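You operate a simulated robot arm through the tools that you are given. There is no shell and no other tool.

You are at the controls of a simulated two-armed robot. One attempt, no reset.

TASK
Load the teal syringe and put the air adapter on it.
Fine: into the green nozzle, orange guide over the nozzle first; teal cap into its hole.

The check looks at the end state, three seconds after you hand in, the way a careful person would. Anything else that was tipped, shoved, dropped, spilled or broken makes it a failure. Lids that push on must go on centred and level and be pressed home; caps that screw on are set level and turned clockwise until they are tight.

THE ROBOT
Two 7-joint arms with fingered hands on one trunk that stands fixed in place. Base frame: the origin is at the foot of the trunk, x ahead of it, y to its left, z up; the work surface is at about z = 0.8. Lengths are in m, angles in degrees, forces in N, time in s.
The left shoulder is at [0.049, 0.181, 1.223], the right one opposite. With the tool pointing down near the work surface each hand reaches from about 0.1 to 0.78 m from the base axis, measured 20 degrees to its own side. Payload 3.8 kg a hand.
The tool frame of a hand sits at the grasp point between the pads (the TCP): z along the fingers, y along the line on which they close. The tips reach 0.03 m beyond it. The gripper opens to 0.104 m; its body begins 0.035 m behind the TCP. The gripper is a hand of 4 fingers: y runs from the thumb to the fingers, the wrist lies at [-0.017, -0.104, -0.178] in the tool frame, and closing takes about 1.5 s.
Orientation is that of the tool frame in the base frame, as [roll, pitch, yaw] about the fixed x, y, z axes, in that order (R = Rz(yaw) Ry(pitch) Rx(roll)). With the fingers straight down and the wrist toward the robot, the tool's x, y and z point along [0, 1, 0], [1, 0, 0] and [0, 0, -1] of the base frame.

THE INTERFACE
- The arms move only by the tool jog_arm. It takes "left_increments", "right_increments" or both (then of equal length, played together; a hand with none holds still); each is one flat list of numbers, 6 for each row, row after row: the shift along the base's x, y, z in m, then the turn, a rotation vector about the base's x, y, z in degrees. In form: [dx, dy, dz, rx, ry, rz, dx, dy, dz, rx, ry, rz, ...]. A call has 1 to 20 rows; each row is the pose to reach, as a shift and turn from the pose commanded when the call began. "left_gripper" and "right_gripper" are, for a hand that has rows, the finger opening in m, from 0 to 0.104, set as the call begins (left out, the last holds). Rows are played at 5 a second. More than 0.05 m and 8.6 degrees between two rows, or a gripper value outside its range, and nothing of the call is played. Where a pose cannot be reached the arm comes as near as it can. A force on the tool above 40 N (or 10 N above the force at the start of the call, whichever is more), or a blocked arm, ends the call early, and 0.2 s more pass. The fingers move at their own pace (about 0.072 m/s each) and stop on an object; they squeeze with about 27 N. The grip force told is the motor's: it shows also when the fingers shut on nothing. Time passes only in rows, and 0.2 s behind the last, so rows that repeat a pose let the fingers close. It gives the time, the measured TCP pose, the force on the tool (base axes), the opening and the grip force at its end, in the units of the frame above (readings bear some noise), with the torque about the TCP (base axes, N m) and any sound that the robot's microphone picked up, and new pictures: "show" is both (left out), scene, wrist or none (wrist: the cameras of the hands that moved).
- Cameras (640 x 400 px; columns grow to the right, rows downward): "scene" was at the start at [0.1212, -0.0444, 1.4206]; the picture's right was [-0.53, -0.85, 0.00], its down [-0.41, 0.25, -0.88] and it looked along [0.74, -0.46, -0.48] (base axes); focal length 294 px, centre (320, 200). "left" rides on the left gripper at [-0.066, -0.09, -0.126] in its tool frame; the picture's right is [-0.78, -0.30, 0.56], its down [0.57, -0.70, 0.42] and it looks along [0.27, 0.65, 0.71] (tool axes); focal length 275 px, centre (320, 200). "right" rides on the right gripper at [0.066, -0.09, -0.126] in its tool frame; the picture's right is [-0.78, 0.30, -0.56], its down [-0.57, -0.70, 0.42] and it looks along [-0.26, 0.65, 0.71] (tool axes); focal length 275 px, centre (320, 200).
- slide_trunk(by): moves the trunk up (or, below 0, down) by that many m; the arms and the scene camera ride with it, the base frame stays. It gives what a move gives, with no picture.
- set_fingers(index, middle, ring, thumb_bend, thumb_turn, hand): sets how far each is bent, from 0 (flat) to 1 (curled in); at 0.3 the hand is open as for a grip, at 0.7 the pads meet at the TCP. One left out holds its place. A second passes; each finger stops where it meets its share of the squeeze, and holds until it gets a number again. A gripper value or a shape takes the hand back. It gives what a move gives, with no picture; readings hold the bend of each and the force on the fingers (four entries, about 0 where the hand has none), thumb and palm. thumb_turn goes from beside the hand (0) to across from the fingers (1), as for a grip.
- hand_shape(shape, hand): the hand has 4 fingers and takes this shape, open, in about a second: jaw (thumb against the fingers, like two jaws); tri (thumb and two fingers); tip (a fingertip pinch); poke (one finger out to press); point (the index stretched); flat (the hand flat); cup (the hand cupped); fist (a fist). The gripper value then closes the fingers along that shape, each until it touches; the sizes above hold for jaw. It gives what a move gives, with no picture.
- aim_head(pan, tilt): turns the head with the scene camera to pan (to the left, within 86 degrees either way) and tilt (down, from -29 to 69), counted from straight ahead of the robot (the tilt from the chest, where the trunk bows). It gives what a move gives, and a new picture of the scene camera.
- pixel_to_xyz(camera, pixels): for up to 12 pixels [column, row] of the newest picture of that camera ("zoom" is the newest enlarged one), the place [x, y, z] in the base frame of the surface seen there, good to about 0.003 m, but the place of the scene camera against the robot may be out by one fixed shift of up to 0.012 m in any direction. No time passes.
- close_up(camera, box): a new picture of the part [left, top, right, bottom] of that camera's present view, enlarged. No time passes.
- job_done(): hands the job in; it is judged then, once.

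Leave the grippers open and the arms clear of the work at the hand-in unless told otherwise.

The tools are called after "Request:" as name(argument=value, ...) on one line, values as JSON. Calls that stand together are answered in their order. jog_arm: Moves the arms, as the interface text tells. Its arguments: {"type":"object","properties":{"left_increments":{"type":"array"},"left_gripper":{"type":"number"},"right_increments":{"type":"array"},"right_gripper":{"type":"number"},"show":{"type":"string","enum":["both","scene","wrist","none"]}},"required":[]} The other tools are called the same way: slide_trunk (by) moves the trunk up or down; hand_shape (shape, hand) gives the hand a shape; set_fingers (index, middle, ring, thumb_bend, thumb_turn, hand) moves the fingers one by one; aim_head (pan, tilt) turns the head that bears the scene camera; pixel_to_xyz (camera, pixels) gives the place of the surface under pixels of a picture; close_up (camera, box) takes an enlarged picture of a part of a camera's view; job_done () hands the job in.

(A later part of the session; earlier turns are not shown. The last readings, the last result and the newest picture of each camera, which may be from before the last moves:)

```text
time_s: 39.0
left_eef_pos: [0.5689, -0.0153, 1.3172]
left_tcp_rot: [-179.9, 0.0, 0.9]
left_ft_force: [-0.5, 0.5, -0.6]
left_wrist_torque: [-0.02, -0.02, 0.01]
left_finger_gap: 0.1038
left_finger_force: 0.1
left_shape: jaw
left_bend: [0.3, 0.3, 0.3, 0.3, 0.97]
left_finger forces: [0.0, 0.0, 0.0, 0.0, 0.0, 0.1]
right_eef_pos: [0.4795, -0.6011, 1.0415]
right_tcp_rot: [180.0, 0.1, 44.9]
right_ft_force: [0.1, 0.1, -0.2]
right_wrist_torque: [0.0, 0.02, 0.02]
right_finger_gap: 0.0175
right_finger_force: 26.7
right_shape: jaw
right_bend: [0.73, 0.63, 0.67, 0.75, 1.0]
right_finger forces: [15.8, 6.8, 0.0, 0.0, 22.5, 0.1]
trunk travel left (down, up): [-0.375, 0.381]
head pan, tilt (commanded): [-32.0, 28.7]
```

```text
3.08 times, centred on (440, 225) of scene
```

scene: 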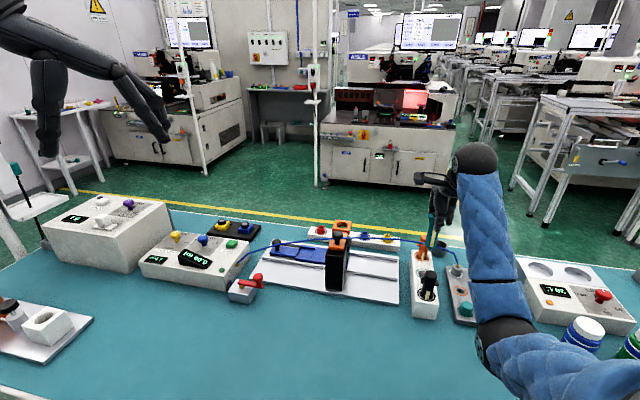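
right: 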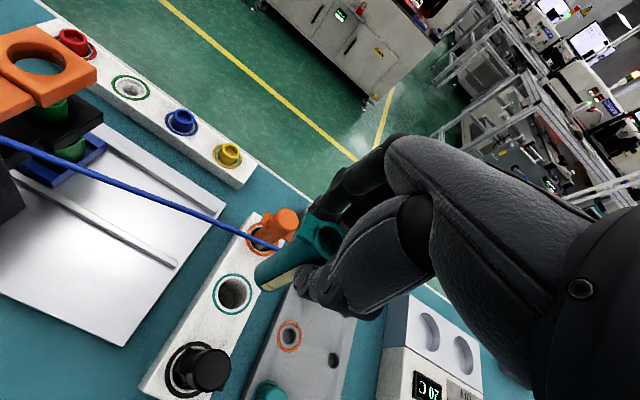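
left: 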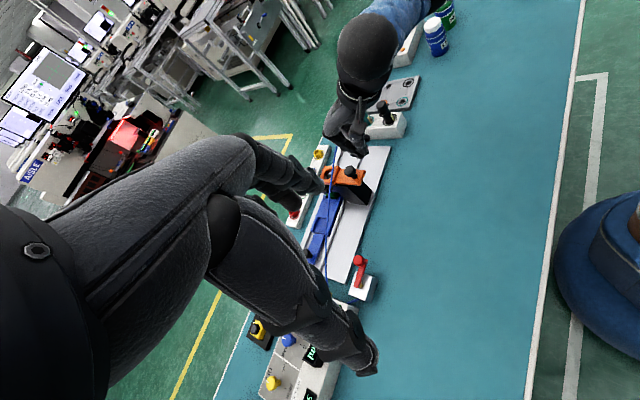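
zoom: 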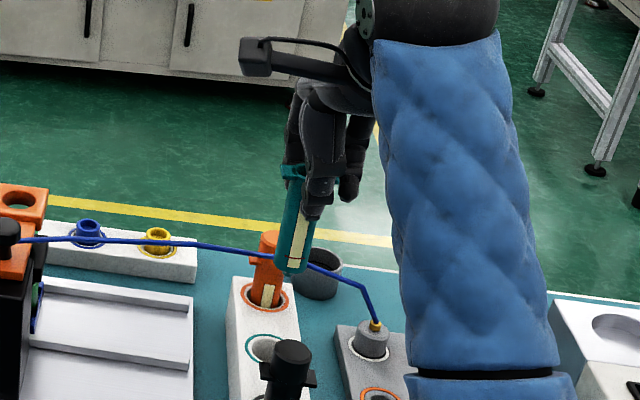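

The syringe is out and hangs from the hand. I'll measure its tilt and length with points along the barrel's midline in both wrist cameras.

Request:
pixel_to_xyz(camera="right", pixels=[[304, 248], [300, 251], [292, 256], [284, 262], [276, 267], [268, 273], [264, 276], [262, 280], [310, 240], [325, 228], [318, 255], [332, 250]])

Request:
close_up(camera="left", box=[330, 60, 370, 110])

Request:
pixel_to_xyz(camera="left", pixels=[[342, 84], [344, 88], [347, 92], [349, 96], [351, 99], [353, 102], [340, 72], [338, 78]])

```text
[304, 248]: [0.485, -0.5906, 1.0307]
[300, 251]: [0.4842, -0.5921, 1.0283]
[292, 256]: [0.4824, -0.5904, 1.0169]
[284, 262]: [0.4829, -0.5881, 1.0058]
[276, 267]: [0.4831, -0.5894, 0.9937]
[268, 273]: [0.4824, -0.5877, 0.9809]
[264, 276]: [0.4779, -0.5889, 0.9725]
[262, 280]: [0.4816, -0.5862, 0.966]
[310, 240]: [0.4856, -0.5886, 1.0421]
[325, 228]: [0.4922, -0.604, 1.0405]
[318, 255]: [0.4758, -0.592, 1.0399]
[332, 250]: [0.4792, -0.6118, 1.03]
```

```text
8.00 times, centred on (350, 85) of left
```

zoom: 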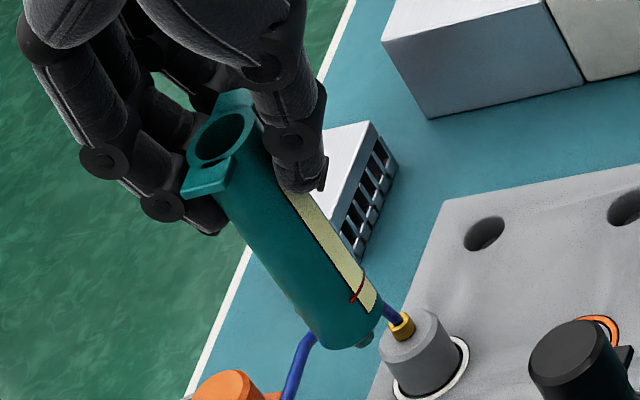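

```text
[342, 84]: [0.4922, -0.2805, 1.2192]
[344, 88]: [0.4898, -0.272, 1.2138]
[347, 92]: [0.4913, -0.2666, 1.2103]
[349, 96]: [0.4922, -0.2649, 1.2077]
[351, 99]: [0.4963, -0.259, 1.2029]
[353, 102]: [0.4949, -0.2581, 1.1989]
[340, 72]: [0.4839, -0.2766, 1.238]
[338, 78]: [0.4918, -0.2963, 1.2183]
```

The barrel seems to lean a few degrees (its bottom toward the thumb side) and there is a small nose tip under the bottom at (365,342) of this zoom. I'll measure with this zoom: rim, bottom edge, nose, and midline points.

Request:
close_up(camera="left", box=[330, 60, 370, 110])

Request:
pixel_to_xyz(camera="zoom", pixels=[[255, 185], [265, 205], [275, 225], [287, 245], [299, 265], [311, 285], [323, 305], [333, 322], [345, 343], [366, 341], [195, 140], [250, 125]])

Request:
close_up(camera="right", box=[240, 200, 360, 310])

Request:
pixel_to_xyz(camera="zoom", pixels=[[350, 190], [330, 205], [310, 218], [290, 232], [270, 246], [250, 260], [230, 274], [210, 288], [190, 302], [175, 312], [160, 320], [140, 335]])

```text
8.00 times, centred on (350, 85) of left
```

zoom: 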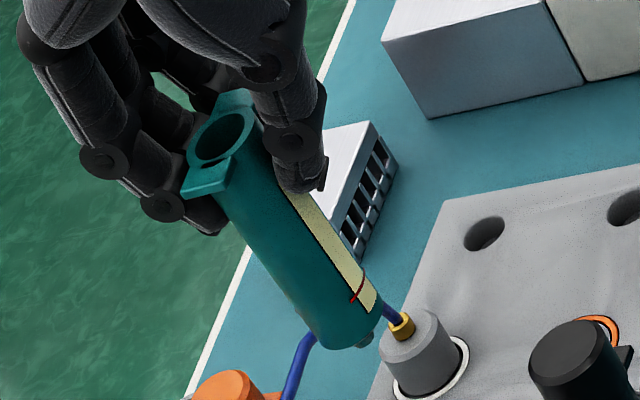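

```text
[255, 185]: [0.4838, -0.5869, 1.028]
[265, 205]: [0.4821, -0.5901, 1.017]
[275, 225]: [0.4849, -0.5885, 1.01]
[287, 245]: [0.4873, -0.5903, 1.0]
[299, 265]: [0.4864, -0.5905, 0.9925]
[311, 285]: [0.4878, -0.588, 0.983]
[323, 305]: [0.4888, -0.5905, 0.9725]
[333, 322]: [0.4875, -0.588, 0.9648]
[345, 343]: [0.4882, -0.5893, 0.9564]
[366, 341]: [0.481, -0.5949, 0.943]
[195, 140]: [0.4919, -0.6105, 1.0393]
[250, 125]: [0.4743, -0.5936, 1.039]
```

```text
3.64 times, centred on (300, 255) of right
```

zoom: 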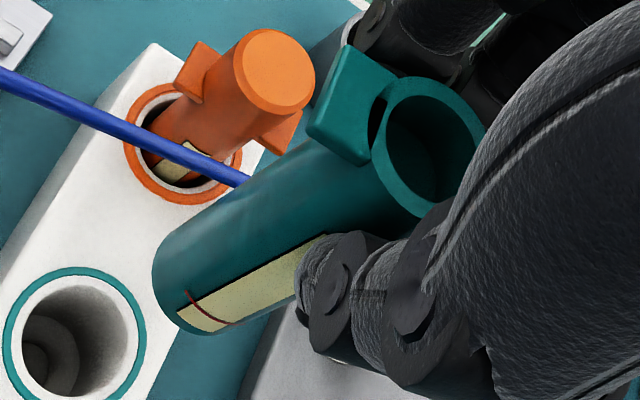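

```text
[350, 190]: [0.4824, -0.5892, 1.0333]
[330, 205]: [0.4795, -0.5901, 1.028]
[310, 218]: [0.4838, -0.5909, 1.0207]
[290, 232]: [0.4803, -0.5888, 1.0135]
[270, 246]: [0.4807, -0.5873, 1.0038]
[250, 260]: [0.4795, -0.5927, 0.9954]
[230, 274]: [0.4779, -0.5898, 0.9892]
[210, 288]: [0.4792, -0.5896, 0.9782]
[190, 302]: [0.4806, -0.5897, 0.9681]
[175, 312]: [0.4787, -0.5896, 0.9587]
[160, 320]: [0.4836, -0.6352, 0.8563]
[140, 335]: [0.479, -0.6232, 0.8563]
```

The barrel is upright within about 1–2° (both views give constant y; the x drifts cancel). Rim z 1.039, barrel bottom ≈0.955, nose tip ≈0.943: so about 0.084 + ~0.01 nose. Seated, the TCP will be near z 0.995–0.999, with the fingertips well above the guide (0.948). I now measure the rim centre relative to the TCP.

Request:
close_up(camera="right", box=[240, 200, 360, 310])

Request:
pixel_to_xyz(camera="zoom", pixels=[[377, 145], [390, 100], [425, 83], [460, 97], [478, 125], [385, 180], [405, 203], [420, 213], [340, 60], [320, 120], [400, 150], [415, 120]])

Request:
close_up(camera="left", box=[335, 65, 360, 90])

Request:
pixel_to_xyz(camera="zoom", pixels=[[120, 250], [160, 330], [260, 100], [320, 180], [220, 300], [150, 180], [210, 120], [300, 250]])

```text
3.64 times, centred on (300, 255) of right
```

zoom: 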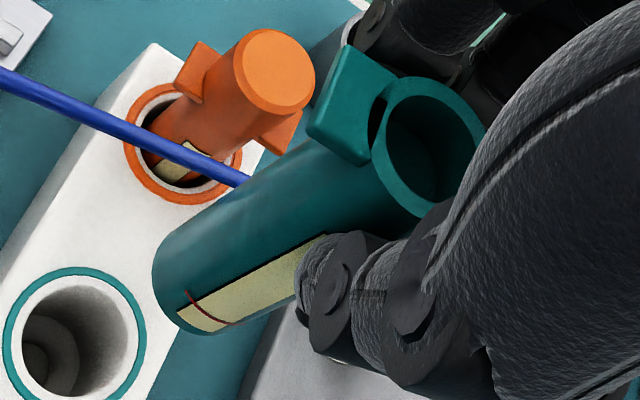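

```text
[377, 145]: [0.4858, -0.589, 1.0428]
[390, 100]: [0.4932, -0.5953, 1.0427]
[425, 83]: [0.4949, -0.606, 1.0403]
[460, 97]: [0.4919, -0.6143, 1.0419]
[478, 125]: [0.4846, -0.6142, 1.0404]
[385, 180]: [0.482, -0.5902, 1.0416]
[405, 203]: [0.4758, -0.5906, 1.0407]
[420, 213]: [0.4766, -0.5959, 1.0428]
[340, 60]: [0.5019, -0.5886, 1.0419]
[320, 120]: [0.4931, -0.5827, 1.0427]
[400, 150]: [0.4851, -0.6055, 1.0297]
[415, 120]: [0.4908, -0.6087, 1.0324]
```

```text
16.00 times, centred on (348, 78) of left
```

zoom: 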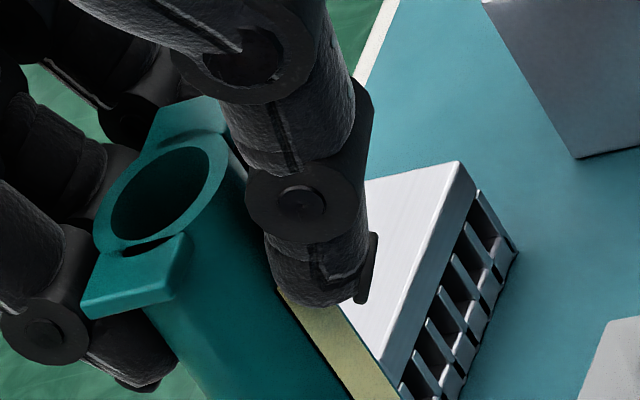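

```text
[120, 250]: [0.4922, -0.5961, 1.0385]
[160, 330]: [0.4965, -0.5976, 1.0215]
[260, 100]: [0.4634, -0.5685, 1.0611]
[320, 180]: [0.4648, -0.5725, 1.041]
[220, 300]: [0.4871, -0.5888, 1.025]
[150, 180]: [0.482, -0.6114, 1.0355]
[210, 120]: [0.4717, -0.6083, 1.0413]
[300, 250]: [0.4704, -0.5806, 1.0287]
```

Rim centre ≈(0.484,−0.602), offset from the commanded TCP (0.482,−0.6035) by about (+1.5, +1.2) mm. Next I raise to TCP z 1.09 (nose ≈0.99, above everything) and carry the syringe to above the guide hole (0.687,−0.476), then measure again there.

Request:
jog_arm(right_increments=[0, 0, 0.025, 0, 0, 0, 0, 0, 0.048, 0, 0, 0, 0.034, 0.021, 0.048, 0, 0, 0, 0.068, 0.042, 0.048, 0, 0, 0, 0.1015, 0.0633, 0.048, 0, 0, 0, 0.135, 0.0844, 0.048, 0, 0, 0, 0.169, 0.1055, 0.048, 0, 0, 0, 0.195, 0.122, 0.048, 0, 0, 0, 0.2031, 0.1266, 0.048, 0, 0, 0, 0.2031, 0.1266, 0.048, 0, 0, 0], show="both")

Request:
close_up(camera="left", box=[290, 100, 390, 220])

Request:
close_up(camera="right", box=[200, 170, 360, 330])

```text
time_s: 41.2
left_eef_pos: [0.5691, -0.0144, 1.3178]
left_tcp_rot: [-179.9, 0.0, 0.9]
left_ft_force: [1.3, -0.5, 0.6]
left_wrist_torque: [0.01, -0.01, 0.01]
left_finger_gap: 0.1038
left_finger_force: 0.0
left_shape: jaw
left_bend: [0.3, 0.3, 0.3, 0.3, 0.97]
left_finger forces: [0.0, 0.1, 0.0, 0.1, 0.0, 0.1]
right_eef_pos: [0.6831, -0.4766, 1.088]
right_tcp_rot: [-179.9, 0.0, 45.0]
right_ft_force: [0.6, 0.5, -1.0]
right_wrist_torque: [-0.02, 0.02, -0.03]
right_finger_gap: 0.0175
right_finger_force: 27.0
right_shape: jaw
right_bend: [0.73, 0.63, 0.67, 0.75, 1.0]
right_finger forces: [15.9, 7.1, 0.1, 0.1, 22.4, 0.0]
trunk travel left (down, up): [-0.375, 0.381]
head pan, tilt (commanded): [-32.0, 28.7]
```

scene: 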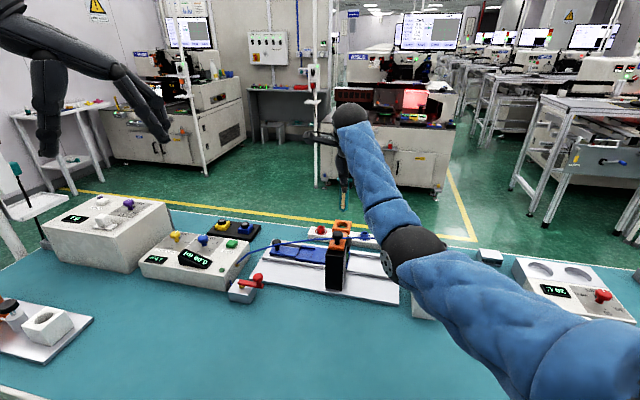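
right: 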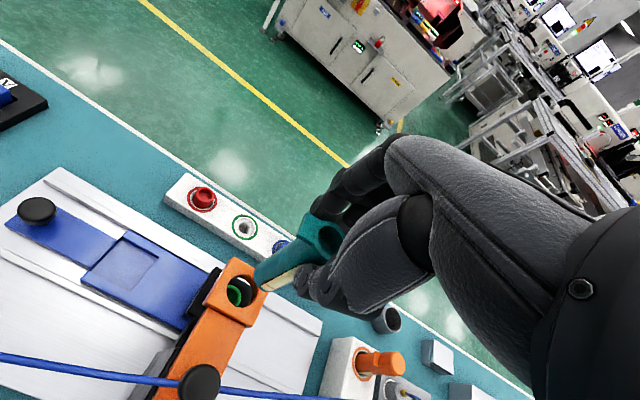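

```text
3.33 times, centred on (340, 160) of left
```

zoom: 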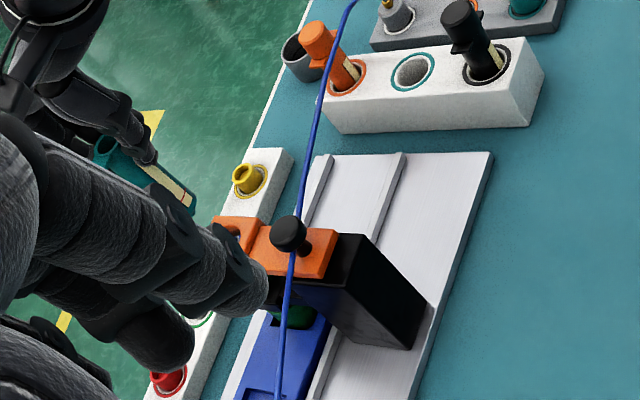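

```text
2.50 times, centred on (280, 250) of right
```

zoom: 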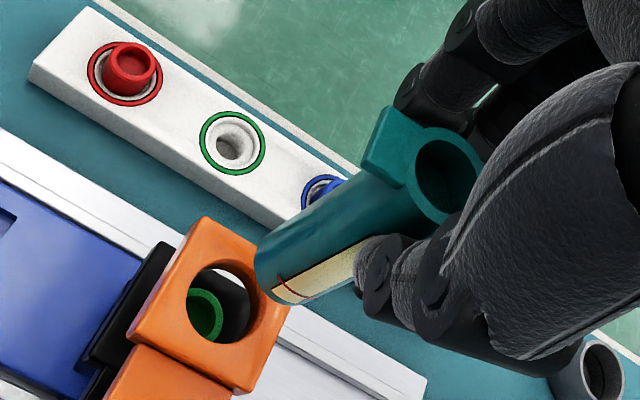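

The left hand now blocks its own camera's view of the syringe. I'll turn the left hand +20° so that the rig moves to the right, free part of its picture (right hand holds still).

Request:
jog_arm(left_increments=[-0.005, 0.0, 0, 0, 0, 7, -0.01, 0.0, 0, 0, 0, 14, -0.015, 0.0, 0, 0, 0, 21], show="wrist")

Request:
close_up(camera="left", box=[330, 120, 450, 240])

```text
time_s: 42.0
left_eef_pos: [0.5541, -0.0139, 1.3175]
left_tcp_rot: [-179.9, 0.0, 21.2]
left_ft_force: [0.0, 1.6, 0.0]
left_wrist_torque: [0.02, 0.02, -0.01]
left_finger_gap: 0.1038
left_finger_force: 0.0
left_shape: jaw
left_bend: [0.3, 0.3, 0.3, 0.3, 0.97]
left_finger forces: [0.0, 0.0, 0.0, 0.0, 0.0, 0.0]
right_eef_pos: [0.6842, -0.4779, 1.0878]
right_tcp_rot: [-180.0, 0.0, 45.0]
right_ft_force: [0.4, 0.5, -0.5]
right_wrist_torque: [-0.02, -0.02, -0.01]
right_finger_gap: 0.0172
right_finger_force: 26.6
right_shape: jaw
right_bend: [0.73, 0.63, 0.67, 0.75, 1.0]
right_finger forces: [16.0, 7.1, 0.1, 0.0, 22.4, 0.0]
trunk travel left (down, up): [-0.375, 0.381]
head pan, tilt (commanded): [-32.0, 28.7]
```

left: 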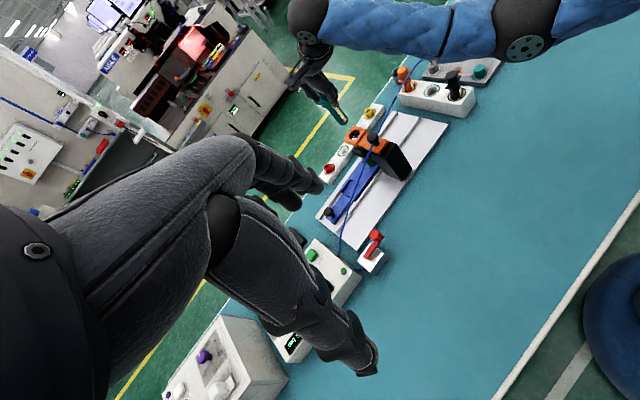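

```text
3.33 times, centred on (390, 180) of left
```

zoom: 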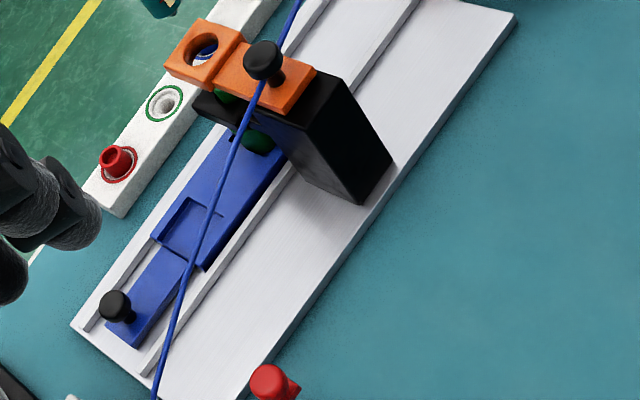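

Now the left camera sees the rig and the syringe. Enlarging the syringe above the guide: box around (345,115).

Request:
close_up(camera="left", box=[300, 70, 400, 160])

Request:
pixel_to_xyz(camera="zoom", pixels=[[250, 200], [265, 215], [275, 230], [235, 175], [285, 240], [300, 290], [330, 310], [360, 270], [345, 300], [310, 270], [370, 300], [335, 265]])

Request:
close_up(camera="right", box=[220, 200, 360, 320])

Request:
pixel_to_xyz(camera="zoom", pixels=[[390, 160], [360, 130], [430, 90], [470, 120], [385, 190], [330, 205], [290, 232], [250, 260], [215, 285], [190, 300], [100, 290], [150, 225]])

```text
4.44 times, centred on (350, 115) of left
```

zoom: 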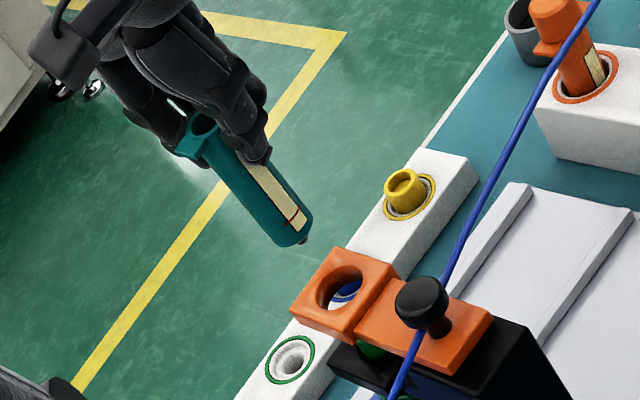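

```text
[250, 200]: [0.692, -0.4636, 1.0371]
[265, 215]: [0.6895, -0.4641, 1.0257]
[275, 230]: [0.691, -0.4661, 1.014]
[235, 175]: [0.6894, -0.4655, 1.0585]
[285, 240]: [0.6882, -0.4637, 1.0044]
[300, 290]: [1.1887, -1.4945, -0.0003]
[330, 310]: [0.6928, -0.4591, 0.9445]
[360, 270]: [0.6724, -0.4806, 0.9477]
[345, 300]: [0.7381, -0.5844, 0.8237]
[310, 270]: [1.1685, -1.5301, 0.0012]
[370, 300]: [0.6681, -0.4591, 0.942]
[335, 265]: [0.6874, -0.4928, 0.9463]
```

```text
3.33 times, centred on (290, 260) of right
```

zoom: 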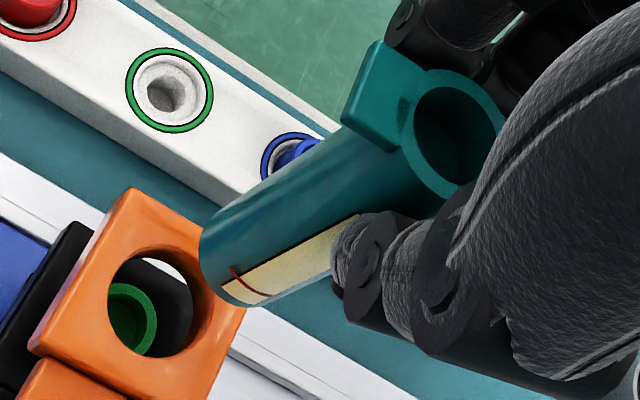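

```text
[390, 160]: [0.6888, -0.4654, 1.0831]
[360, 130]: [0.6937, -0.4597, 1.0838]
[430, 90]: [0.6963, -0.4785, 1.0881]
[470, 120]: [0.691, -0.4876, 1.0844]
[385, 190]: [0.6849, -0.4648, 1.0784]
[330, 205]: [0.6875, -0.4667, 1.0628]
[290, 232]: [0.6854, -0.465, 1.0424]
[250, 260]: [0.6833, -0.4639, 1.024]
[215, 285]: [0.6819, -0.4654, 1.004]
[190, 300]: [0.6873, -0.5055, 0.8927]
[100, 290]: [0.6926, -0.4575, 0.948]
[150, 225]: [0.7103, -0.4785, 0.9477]
```

Syringe axis ≈(0.687,−0.4755), vertical; guide hole centre (0.6875,−0.4758): aligned within about 1 mm. I lower by 4.5 cm so that the nose just dips into the guide while the barrel's bottom is still above it, and check.

Request:
jog_arm(right_increments=[0, 0, -0.015, 0, 0, 0, 0, 0, -0.03, 0, 0, 0, 0, 0, -0.04, 0, 0, 0, 0, 0, -0.045, 0, 0, 0], show="wrist")

Request:
close_up(camera="left", box=[315, 85, 395, 155])

Request:
close_up(camera="right", box=[220, 200, 360, 320])

```text
time_s: 43.0
left_eef_pos: [0.5533, -0.0148, 1.318]
left_tcp_rot: [-179.9, 0.1, 20.9]
left_ft_force: [0.5, -0.5, 0.0]
left_wrist_torque: [0.0, -0.01, 0.0]
left_finger_gap: 0.1038
left_finger_force: 0.1
left_shape: jaw
left_bend: [0.3, 0.3, 0.3, 0.3, 0.97]
left_finger forces: [0.1, 0.0, 0.0, 0.0, 0.0, 0.0]
right_eef_pos: [0.684, -0.4745, 1.0452]
right_tcp_rot: [180.0, 0.0, 45.1]
right_ft_force: [0.0, 0.5, -0.6]
right_wrist_torque: [0.02, -0.02, -0.01]
right_finger_gap: 0.0174
right_finger_force: 27.3
right_shape: jaw
right_bend: [0.73, 0.63, 0.67, 0.75, 1.0]
right_finger forces: [16.0, 7.1, 0.0, 0.1, 22.4, 0.0]
trunk travel left (down, up): [-0.375, 0.381]
head pan, tilt (commanded): [-32.0, 28.7]
```

right: 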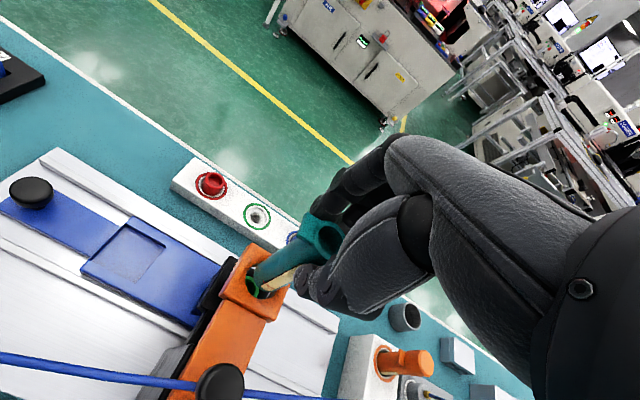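

```text
5.71 times, centred on (355, 120) of left
```

zoom: 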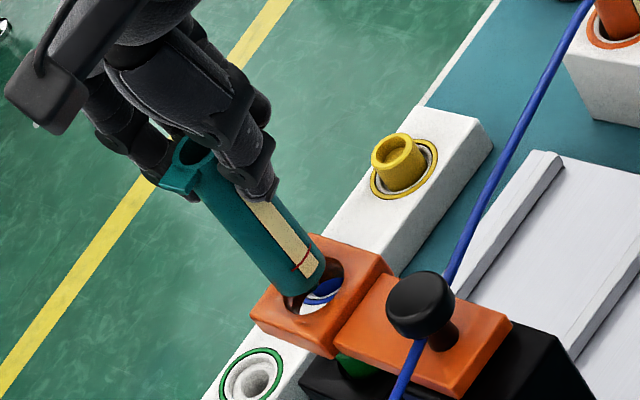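

```text
3.33 times, centred on (290, 260) of right
```

zoom: 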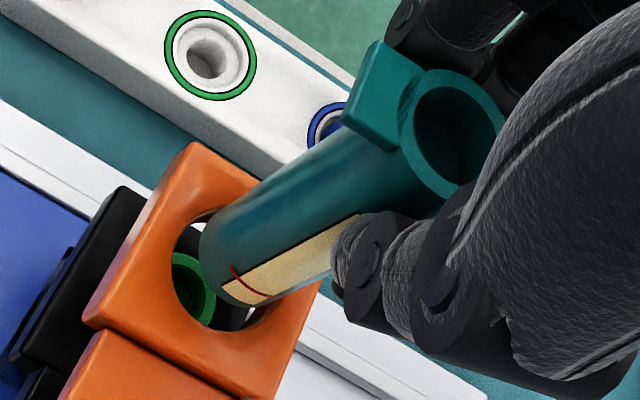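

The barrel's bottom is right over the hole in both views. I lower another 2 cm in 4–5 mm steps so it enters the guide, watching force.

Request:
jog_arm(right_increments=[0, 0, -0.005, 0, 0, 0, 0, 0, -0.01, 0, 0, 0, 0, 0, -0.015, 0, 0, 0, 0, 0, -0.02, 0, 0, 0], show="none")

Request:
close_up(camera="left", box=[315, 85, 395, 155])

Request:
close_up(camera="right", box=[220, 200, 360, 320])

```text
time_s: 44.0
left_eef_pos: [0.5533, -0.0149, 1.3177]
left_tcp_rot: [-179.9, 0.0, 21.0]
left_ft_force: [0.9, 0.3, 0.5]
left_wrist_torque: [-0.02, -0.01, 0.02]
left_finger_gap: 0.1037
left_finger_force: 0.0
left_shape: jaw
left_bend: [0.3, 0.3, 0.3, 0.3, 0.97]
left_finger forces: [0.0, 0.0, 0.0, 0.1, 0.1, 0.0]
right_eef_pos: [0.6855, -0.4748, 1.025]
right_tcp_rot: [179.9, 0.1, 45.0]
right_ft_force: [0.1, 0.4, -0.1]
right_wrist_torque: [-0.01, 0.0, -0.02]
right_finger_gap: 0.0176
right_finger_force: 27.5
right_shape: jaw
right_bend: [0.73, 0.63, 0.67, 0.75, 1.0]
right_finger forces: [16.0, 7.1, 0.0, 0.0, 22.4, 0.0]
trunk travel left (down, up): [-0.375, 0.381]
head pan, tilt (commanded): [-32.0, 28.7]
```

```text
5.71 times, centred on (355, 120) of left
```

zoom: 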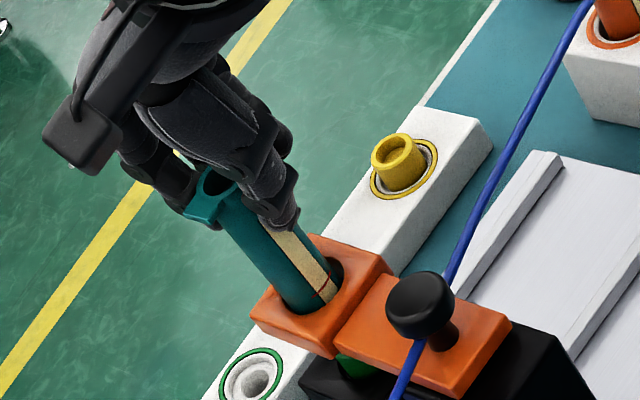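

```text
3.33 times, centred on (290, 260) of right
```

zoom: 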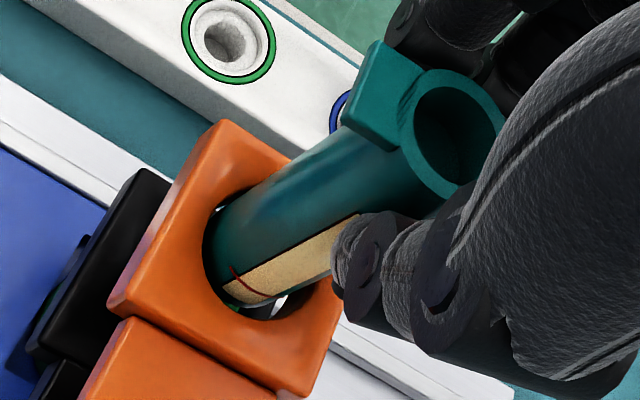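

The barrel has entered the guide without any force. I continue down in 3 mm steps to TCP ≈1.004, where the nose should enter the nozzle.

Request:
jog_arm(right_increments=[0, 0, -0.003, 0, 0, 0, 0, 0, -0.006, 0, 0, 0, 0, 0, -0.009, 0, 0, 0, 0, 0, -0.012, 0, 0, 0, 0, 0, -0.015, 0, 0, 0, 0, 0, -0.018, 0, 0, 0, 0, 0, -0.021, 0, 0, 0], show="none")

Request:
close_up(camera="left", box=[315, 85, 395, 155])

Request:
close_up(camera="right", box=[220, 200, 360, 320])

```text
time_s: 45.6
left_eef_pos: [0.553, -0.0141, 1.3179]
left_tcp_rot: [-179.9, -0.1, 20.9]
left_ft_force: [-1.1, 0.1, -0.4]
left_wrist_torque: [-0.02, -0.02, 0.01]
left_finger_gap: 0.1036
left_finger_force: 0.1
left_shape: jaw
left_bend: [0.3, 0.3, 0.3, 0.3, 0.97]
left_finger forces: [0.1, 0.0, 0.0, 0.0, 0.0, 0.0]
right_eef_pos: [0.6853, -0.4755, 1.0034]
right_tcp_rot: [180.0, -0.1, 45.0]
right_ft_force: [0.4, 0.2, -0.3]
right_wrist_torque: [-0.01, 0.01, -0.01]
right_finger_gap: 0.0173
right_finger_force: 26.8
right_shape: jaw
right_bend: [0.73, 0.63, 0.67, 0.75, 1.0]
right_finger forces: [16.1, 7.2, 0.1, 0.0, 22.6, 0.0]
trunk travel left (down, up): [-0.375, 0.381]
head pan, tilt (commanded): [-32.0, 28.7]
```

```text
5.71 times, centred on (355, 120) of left
```

zoom: 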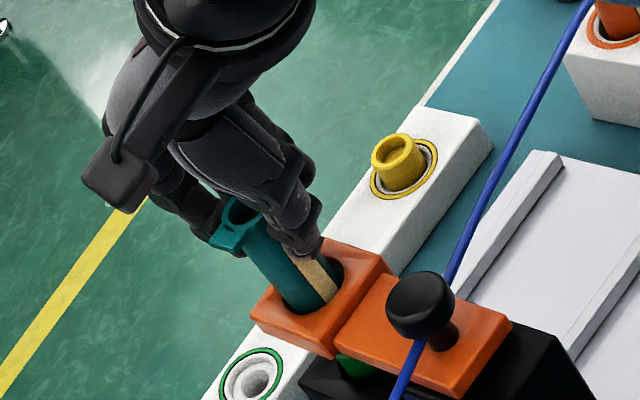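

```text
3.33 times, centred on (290, 260) of right
```

zoom: 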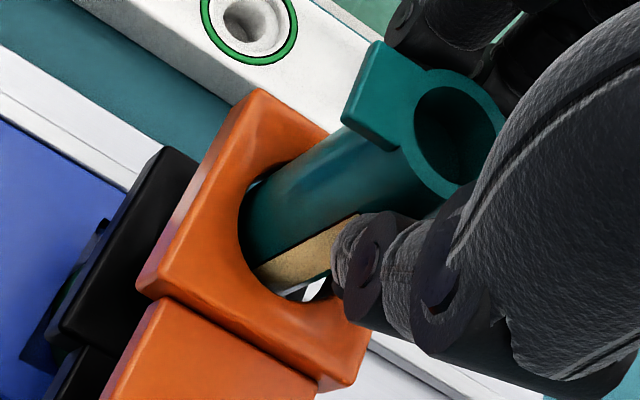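

Still no contact force. I continue down in 1.5 mm steps to find the seat.

Request:
jog_arm(right_increments=[0, 0, -0.0015, 0, 0, 0, 0, 0, -0.003, 0, 0, 0, 0, 0, -0.0045, 0, 0, 0, 0, 0, -0.006, 0, 0, 0, 0, 0, -0.0075, 0, 0, 0], show="none")

Request:
close_up(camera="right", box=[220, 200, 360, 320])

```text
time_s: 46.8
left_eef_pos: [0.5518, -0.015, 1.3187]
left_tcp_rot: [-179.9, 0.0, 21.0]
left_ft_force: [-0.1, 0.0, -0.8]
left_wrist_torque: [-0.01, 0.04, 0.01]
left_finger_gap: 0.1033
left_finger_force: 0.1
left_shape: jaw
left_bend: [0.3, 0.3, 0.3, 0.3, 0.97]
left_finger forces: [0.0, 0.1, 0.0, 0.1, 0.1, 0.1]
right_eef_pos: [0.6851, -0.4736, 0.9975]
right_tcp_rot: [179.9, 0.0, 45.0]
right_ft_force: [-2.0, 0.4, 4.2]
right_wrist_torque: [0.0, 0.07, -0.04]
right_finger_gap: 0.0173
right_finger_force: 26.6
right_shape: jaw
right_bend: [0.73, 0.63, 0.67, 0.75, 1.0]
right_finger forces: [15.4, 7.7, 0.0, 0.1, 24.1, 0.1]
trunk travel left (down, up): [-0.375, 0.381]
head pan, tilt (commanded): [-32.0, 28.7]
```

```text
3.33 times, centred on (290, 260) of right
```

zoom: 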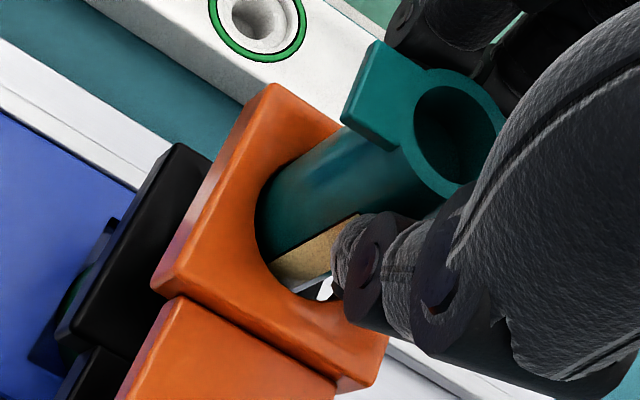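

Contact: 4 N upward at TCP z≈0.9975, just where seating was expected (nose on the nozzle seat 0.8995), with −2 N sideways in x. I shift −1 mm in x to relieve that and press gently 2 mm more to confirm it is seated.

Request:
jog_arm(right_increments=[-0.0008, 0, 0.0005, 0, 0, 0, -0.001, 0, -0.0005, 0, 0, 0, -0.001, 0, -0.0015, 0, 0, 0, -0.001, 0, -0.0025, 0, 0, 0], show="none")

Request:
close_up(camera="left", box=[325, 90, 385, 150])

```text
time_s: 47.8
left_eef_pos: [0.5513, -0.0125, 1.3199]
left_tcp_rot: [179.9, 0.0, 21.0]
left_ft_force: [0.3, 0.5, 0.3]
left_wrist_torque: [-0.04, 0.02, 0.02]
left_finger_gap: 0.1039
left_finger_force: 0.0
left_shape: jaw
left_bend: [0.3, 0.3, 0.3, 0.3, 0.97]
left_finger forces: [0.0, 0.1, 0.0, 0.1, 0.0, 0.0]
right_eef_pos: [0.6845, -0.4747, 0.997]
right_tcp_rot: [179.7, -0.1, 45.1]
right_ft_force: [0.8, 0.5, 10.6]
right_wrist_torque: [-0.04, -0.07, 0.02]
right_finger_gap: 0.0179
right_finger_force: 26.5
right_shape: jaw
right_bend: [0.73, 0.63, 0.67, 0.75, 1.0]
right_finger forces: [16.8, 7.8, 0.0, 0.0, 24.3, 0.0]
trunk travel left (down, up): [-0.375, 0.381]
head pan, tilt (commanded): [-32.0, 28.7]
```

```text
6.67 times, centred on (355, 120) of left
```

zoom: 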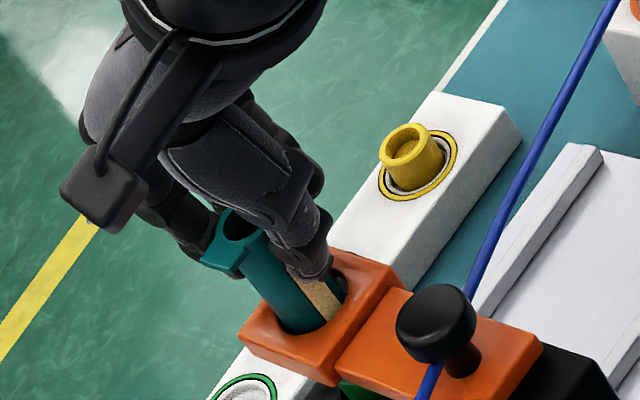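

Held at TCP 0.997 with 10.6 N vertical and almost no side force: the syringe is seated. I relieve the push by 2.5 mm and open the fingers to 0.045.

Request:
jog_arm(right_increments=[0, 0, 0.002, 0, 0, 0, 0, 0, 0.0025, 0, 0, 0], show="none")

Request:
jog_arm(right_increments=[0, 0, 0, 0, 0, 0, 0, 0, 0, 0, 0, 0, 0, 0, 0, 0, 0, 0, 0, 0, 0, 0, 0, 0, 0, 0, 0, 0, 0, 0], right_gripper=0.045, show="none")

Request:
close_up(camera="left", box=[325, 90, 385, 150])

Request:
close_up(camera="right", box=[220, 200, 360, 320])

```text
time_s: 48.4
left_eef_pos: [0.5528, -0.0141, 1.3195]
left_tcp_rot: [180.0, -0.1, 21.0]
left_ft_force: [0.0, -0.7, -0.6]
left_wrist_torque: [-0.03, 0.04, -0.03]
left_finger_gap: 0.1038
left_finger_force: 0.1
left_shape: jaw
left_bend: [0.3, 0.3, 0.3, 0.3, 0.97]
left_finger forces: [0.1, 0.0, 0.1, 0.0, 0.0, 0.0]
right_eef_pos: [0.6835, -0.4754, 0.9974]
right_tcp_rot: [-179.9, 0.1, 45.1]
right_ft_force: [0.1, 0.5, 5.8]
right_wrist_torque: [-0.03, -0.06, 0.02]
right_finger_gap: 0.0176
right_finger_force: 26.5
right_shape: jaw
right_bend: [0.73, 0.63, 0.67, 0.75, 1.0]
right_finger forces: [17.0, 7.9, 0.0, 0.0, 23.6, 0.0]
trunk travel left (down, up): [-0.375, 0.381]
head pan, tilt (commanded): [-32.0, 28.7]
```

```text
time_s: 49.6
left_eef_pos: [0.553, -0.0154, 1.3181]
left_tcp_rot: [-180.0, 0.0, 21.1]
left_ft_force: [-0.6, -0.2, -0.3]
left_wrist_torque: [0.01, -0.01, 0.01]
left_finger_gap: 0.1038
left_finger_force: 0.1
left_shape: jaw
left_bend: [0.3, 0.3, 0.3, 0.3, 0.97]
left_finger forces: [0.0, 0.0, 0.0, 0.0, 0.0, 0.1]
right_eef_pos: [0.6853, -0.4762, 0.9961]
right_tcp_rot: [180.0, 0.0, 45.0]
right_ft_force: [0.1, -0.7, -0.2]
right_wrist_torque: [0.03, -0.01, -0.03]
right_finger_gap: 0.0446
right_finger_force: 0.1
right_shape: jaw
right_bend: [0.74, 0.47, 0.44, 0.71, 1.0]
right_finger forces: [0.0, 0.0, 0.0, 0.0, 0.1, 0.1]
trunk travel left (down, up): [-0.375, 0.381]
head pan, tilt (commanded): [-32.0, 28.7]
```

```text
6.67 times, centred on (355, 120) of left
```

zoom: 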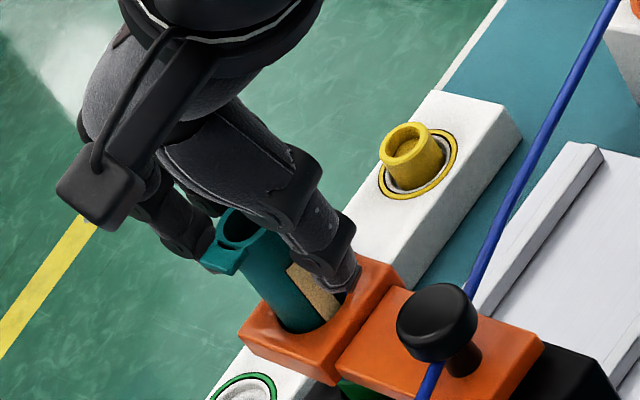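

```text
3.33 times, centred on (290, 260) of right
```

zoom: 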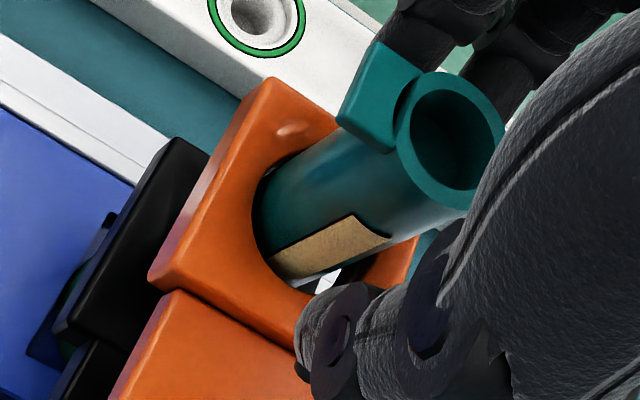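

The syringe stands by itself in the guide. I lift the hand straight up 10 cm (fingers open clear of the wings) and inspect.

Request:
jog_arm(right_increments=[0, 0, 0.01, 0, 0, 0, 0, 0, 0.025, 0, 0, 0, 0, 0, 0.05, 0, 0, 0, 0, 0, 0.08, 0, 0, 0, 0, 0, 0.1, 0, 0, 0], show="both")

Request:
close_up(camera="left", box=[325, 90, 385, 150])

Request:
close_up(camera="right", box=[180, 220, 320, 340])

```text
time_s: 50.8
left_eef_pos: [0.5533, -0.0137, 1.3189]
left_tcp_rot: [-179.9, 0.0, 21.0]
left_ft_force: [0.7, -0.1, 0.6]
left_wrist_torque: [0.03, 0.03, -0.04]
left_finger_gap: 0.1035
left_finger_force: 0.0
left_shape: jaw
left_bend: [0.3, 0.3, 0.3, 0.3, 0.97]
left_finger forces: [0.2, 0.1, 0.0, 0.1, 0.0, 0.0]
right_eef_pos: [0.6835, -0.4788, 1.0989]
right_tcp_rot: [179.9, 0.0, 44.9]
right_ft_force: [-0.3, 0.2, 0.6]
right_wrist_torque: [0.01, 0.01, 0.0]
right_finger_gap: 0.0444
right_finger_force: 0.0
right_shape: jaw
right_bend: [0.74, 0.47, 0.44, 0.71, 1.0]
right_finger forces: [0.0, 0.1, 0.1, 0.1, 0.0, 0.1]
trunk travel left (down, up): [-0.375, 0.381]
head pan, tilt (commanded): [-32.0, 28.7]
```

scene: 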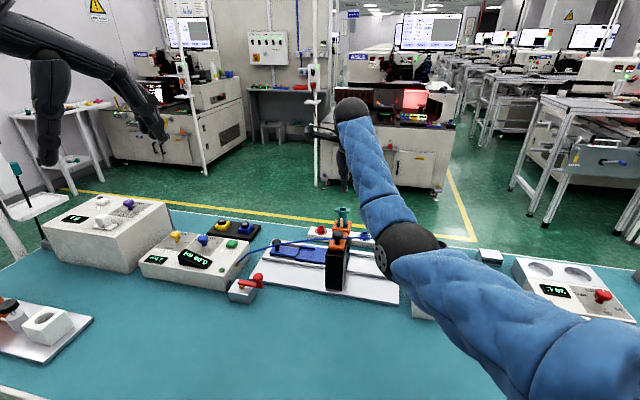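
right: 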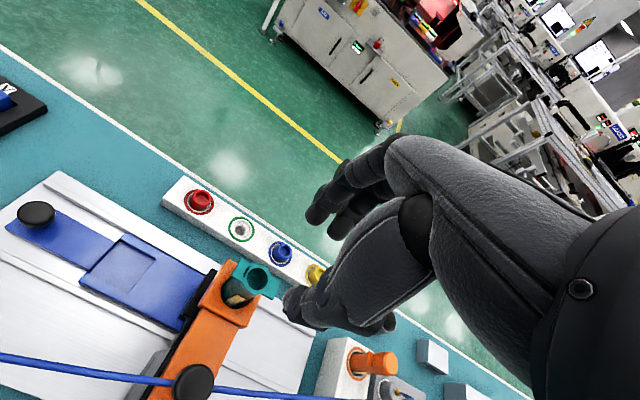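

```text
6.67 times, centred on (355, 120) of left
```

zoom: 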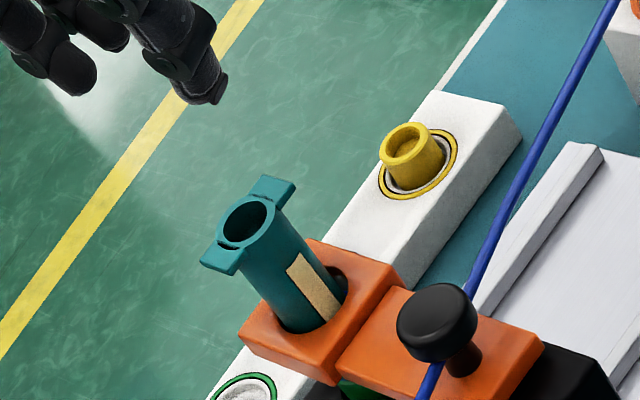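

```text
3.33 times, centred on (250, 280) of right
```

zoom: 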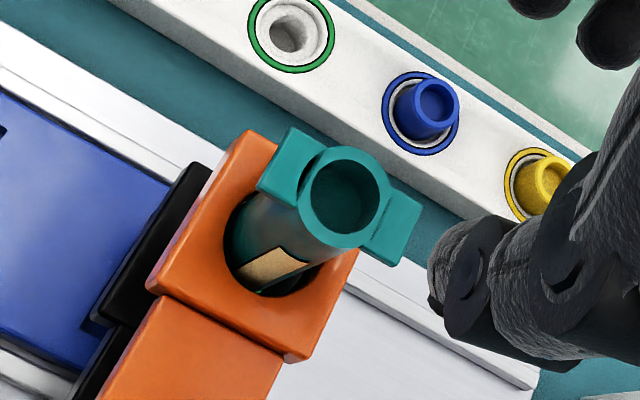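

The syringe stands in the guide over the nozzle. I measure its rim (for the adapter) in this zoom: rim points around centre (345,197).

Request:
pixel_to_xyz(camera="zoom", pixels=[[303, 200], [385, 195], [340, 153], [345, 241], [315, 168], [375, 230], [372, 165], [315, 230], [290, 145], [400, 215], [335, 195], [265, 250]])

Request:
close_up(camera="right", box=[210, 240, 300, 320])

Request:
pixel_to_xyz(camera="zoom", pixels=[[285, 140], [405, 135], [340, 78], [345, 205], [305, 95], [385, 185], [385, 90], [300, 185], [250, 200], [230, 230], [275, 170], [210, 260]])

```text
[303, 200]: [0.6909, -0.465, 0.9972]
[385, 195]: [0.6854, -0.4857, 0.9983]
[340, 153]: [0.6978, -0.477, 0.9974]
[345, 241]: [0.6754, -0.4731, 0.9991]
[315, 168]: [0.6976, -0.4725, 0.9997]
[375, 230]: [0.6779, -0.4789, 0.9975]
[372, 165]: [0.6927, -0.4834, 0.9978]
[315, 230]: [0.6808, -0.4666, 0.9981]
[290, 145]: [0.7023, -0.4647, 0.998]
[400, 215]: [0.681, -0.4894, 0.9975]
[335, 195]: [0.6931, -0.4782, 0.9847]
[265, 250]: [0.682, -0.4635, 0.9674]
```

```text
5.00 times, centred on (255, 280) of right
```

zoom: 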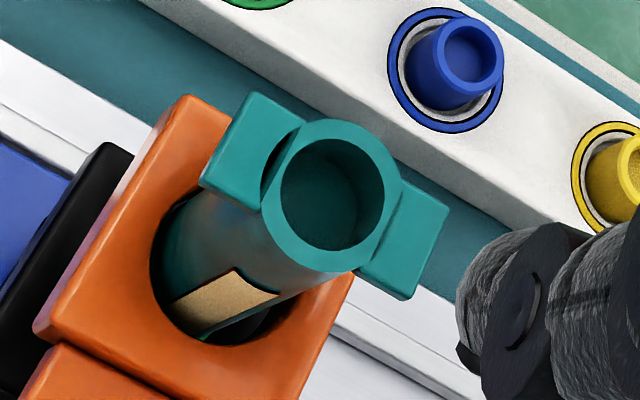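

```text
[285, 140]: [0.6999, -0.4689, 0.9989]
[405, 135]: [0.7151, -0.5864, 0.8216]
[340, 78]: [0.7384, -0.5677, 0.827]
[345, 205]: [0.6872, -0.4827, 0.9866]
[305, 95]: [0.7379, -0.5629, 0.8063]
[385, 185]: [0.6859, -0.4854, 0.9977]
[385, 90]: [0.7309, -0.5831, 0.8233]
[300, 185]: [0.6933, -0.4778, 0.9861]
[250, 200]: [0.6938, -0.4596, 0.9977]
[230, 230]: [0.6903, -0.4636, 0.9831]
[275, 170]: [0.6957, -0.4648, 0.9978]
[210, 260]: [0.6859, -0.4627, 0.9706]
```

Syringe rim centre ≈(0.6873,−0.4753), level at z≈0.998 (all rim points within 1 mm) — it stands upright with its nose on the nozzle seat. Next is the air adapter at about (0.459,−0.716): I travel there high (z 1.097) and come down to z≈0.95 to measure it closely.

Request:
jog_arm(right_increments=[-0.028, -0.03, 0, 0, 0, 0, -0.056, -0.06, 0, 0, 0, 0, -0.084, -0.09, 0, 0, 0, 0, -0.113, -0.12, 0, 0, 0, 0, -0.141, -0.15, 0, 0, 0, 0, -0.169, -0.18, 0, 0, 0, 0, -0.197, -0.21, 0, 0, 0, 0, -0.2253, -0.2391, 0, 0, 0, 0, -0.2253, -0.2391, -0.04, 0, 0, 0, -0.2253, -0.2391, -0.08, 0, 0, 0, -0.2253, -0.2391, -0.115, 0, 0, 0, -0.2253, -0.2391, -0.145, 0, 0, 0], right_gripper=0.05, show="both")

Request:
close_up(camera="right", box=[220, 220, 340, 340])

Request:
close_up(camera="left", box=[380, 20, 480, 100])

```text
time_s: 53.4
left_eef_pos: [0.5521, -0.0149, 1.3188]
left_tcp_rot: [-179.8, -0.1, 21.0]
left_ft_force: [0.1, -0.3, -0.1]
left_wrist_torque: [0.01, -0.02, 0.02]
left_finger_gap: 0.1039
left_finger_force: 0.1
left_shape: jaw
left_bend: [0.3, 0.3, 0.3, 0.3, 0.97]
left_finger forces: [0.0, 0.1, 0.1, 0.0, 0.0, 0.0]
right_eef_pos: [0.4579, -0.7124, 0.9513]
right_tcp_rot: [-180.0, 0.0, 45.1]
right_ft_force: [-0.6, 0.6, -0.2]
right_wrist_torque: [0.03, 0.01, 0.01]
right_finger_gap: 0.0498
right_finger_force: 0.0
right_shape: jaw
right_bend: [0.74, 0.45, 0.42, 0.69, 1.0]
right_finger forces: [0.0, 0.0, 0.1, 0.0, 0.0, 0.1]
trunk travel left (down, up): [-0.375, 0.381]
head pan, tilt (commanded): [-32.0, 28.7]
```

scene: 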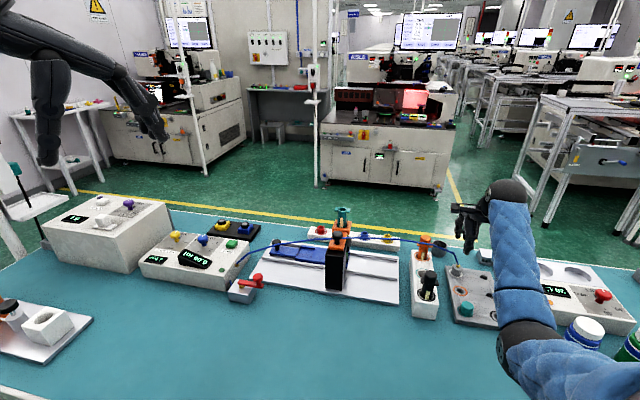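
right: 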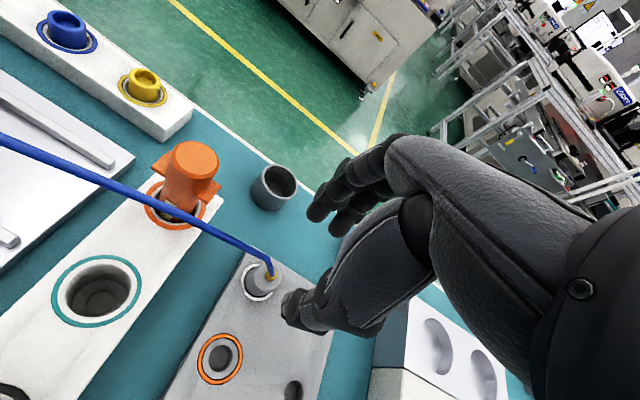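

```text
3.33 times, centred on (280, 280) of right
```

zoom: 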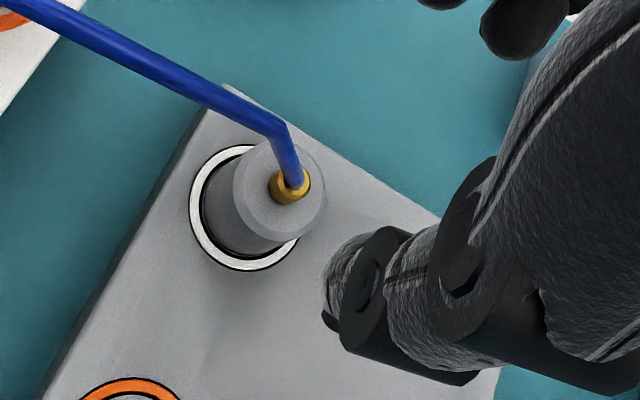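

```text
5.00 times, centred on (430, 60) of left
```

zoom: 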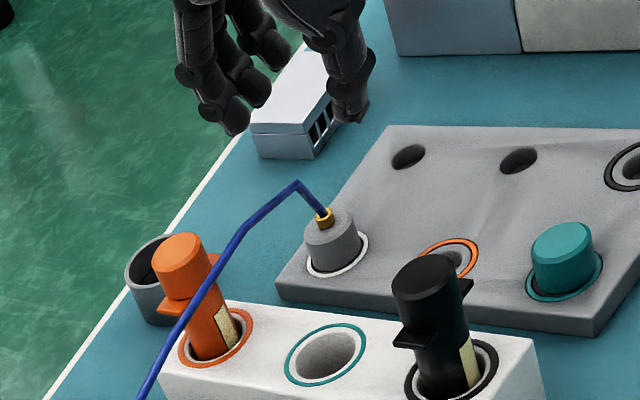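

I measure the adapter's top disc in a fresh right zoom (disc centre near (282,190), edges (240,200), (325,190), (285,150), (275,235)).

Request:
close_up(camera="right", box=[230, 230, 310, 310])

Request:
pixel_to_xyz(camera="zoom", pixels=[[245, 190], [385, 180], [340, 130], [300, 255], [260, 215], [370, 215], [330, 240], [375, 155], [310, 190], [180, 200], [250, 285], [290, 295]])

```text
5.00 times, centred on (270, 270) of right
```

zoom: 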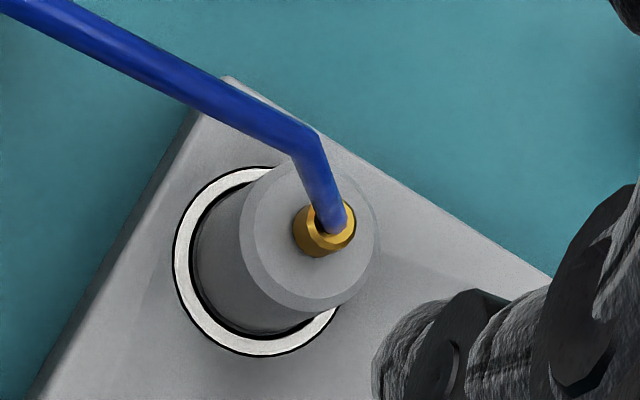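

```text
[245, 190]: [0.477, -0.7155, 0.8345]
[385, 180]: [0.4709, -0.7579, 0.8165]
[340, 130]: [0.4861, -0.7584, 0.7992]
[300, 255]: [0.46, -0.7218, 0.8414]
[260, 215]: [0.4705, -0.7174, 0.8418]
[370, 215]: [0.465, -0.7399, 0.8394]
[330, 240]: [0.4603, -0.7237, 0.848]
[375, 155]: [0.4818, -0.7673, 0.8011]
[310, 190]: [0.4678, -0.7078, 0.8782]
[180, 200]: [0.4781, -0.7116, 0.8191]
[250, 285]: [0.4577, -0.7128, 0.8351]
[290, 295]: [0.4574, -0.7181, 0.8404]
```

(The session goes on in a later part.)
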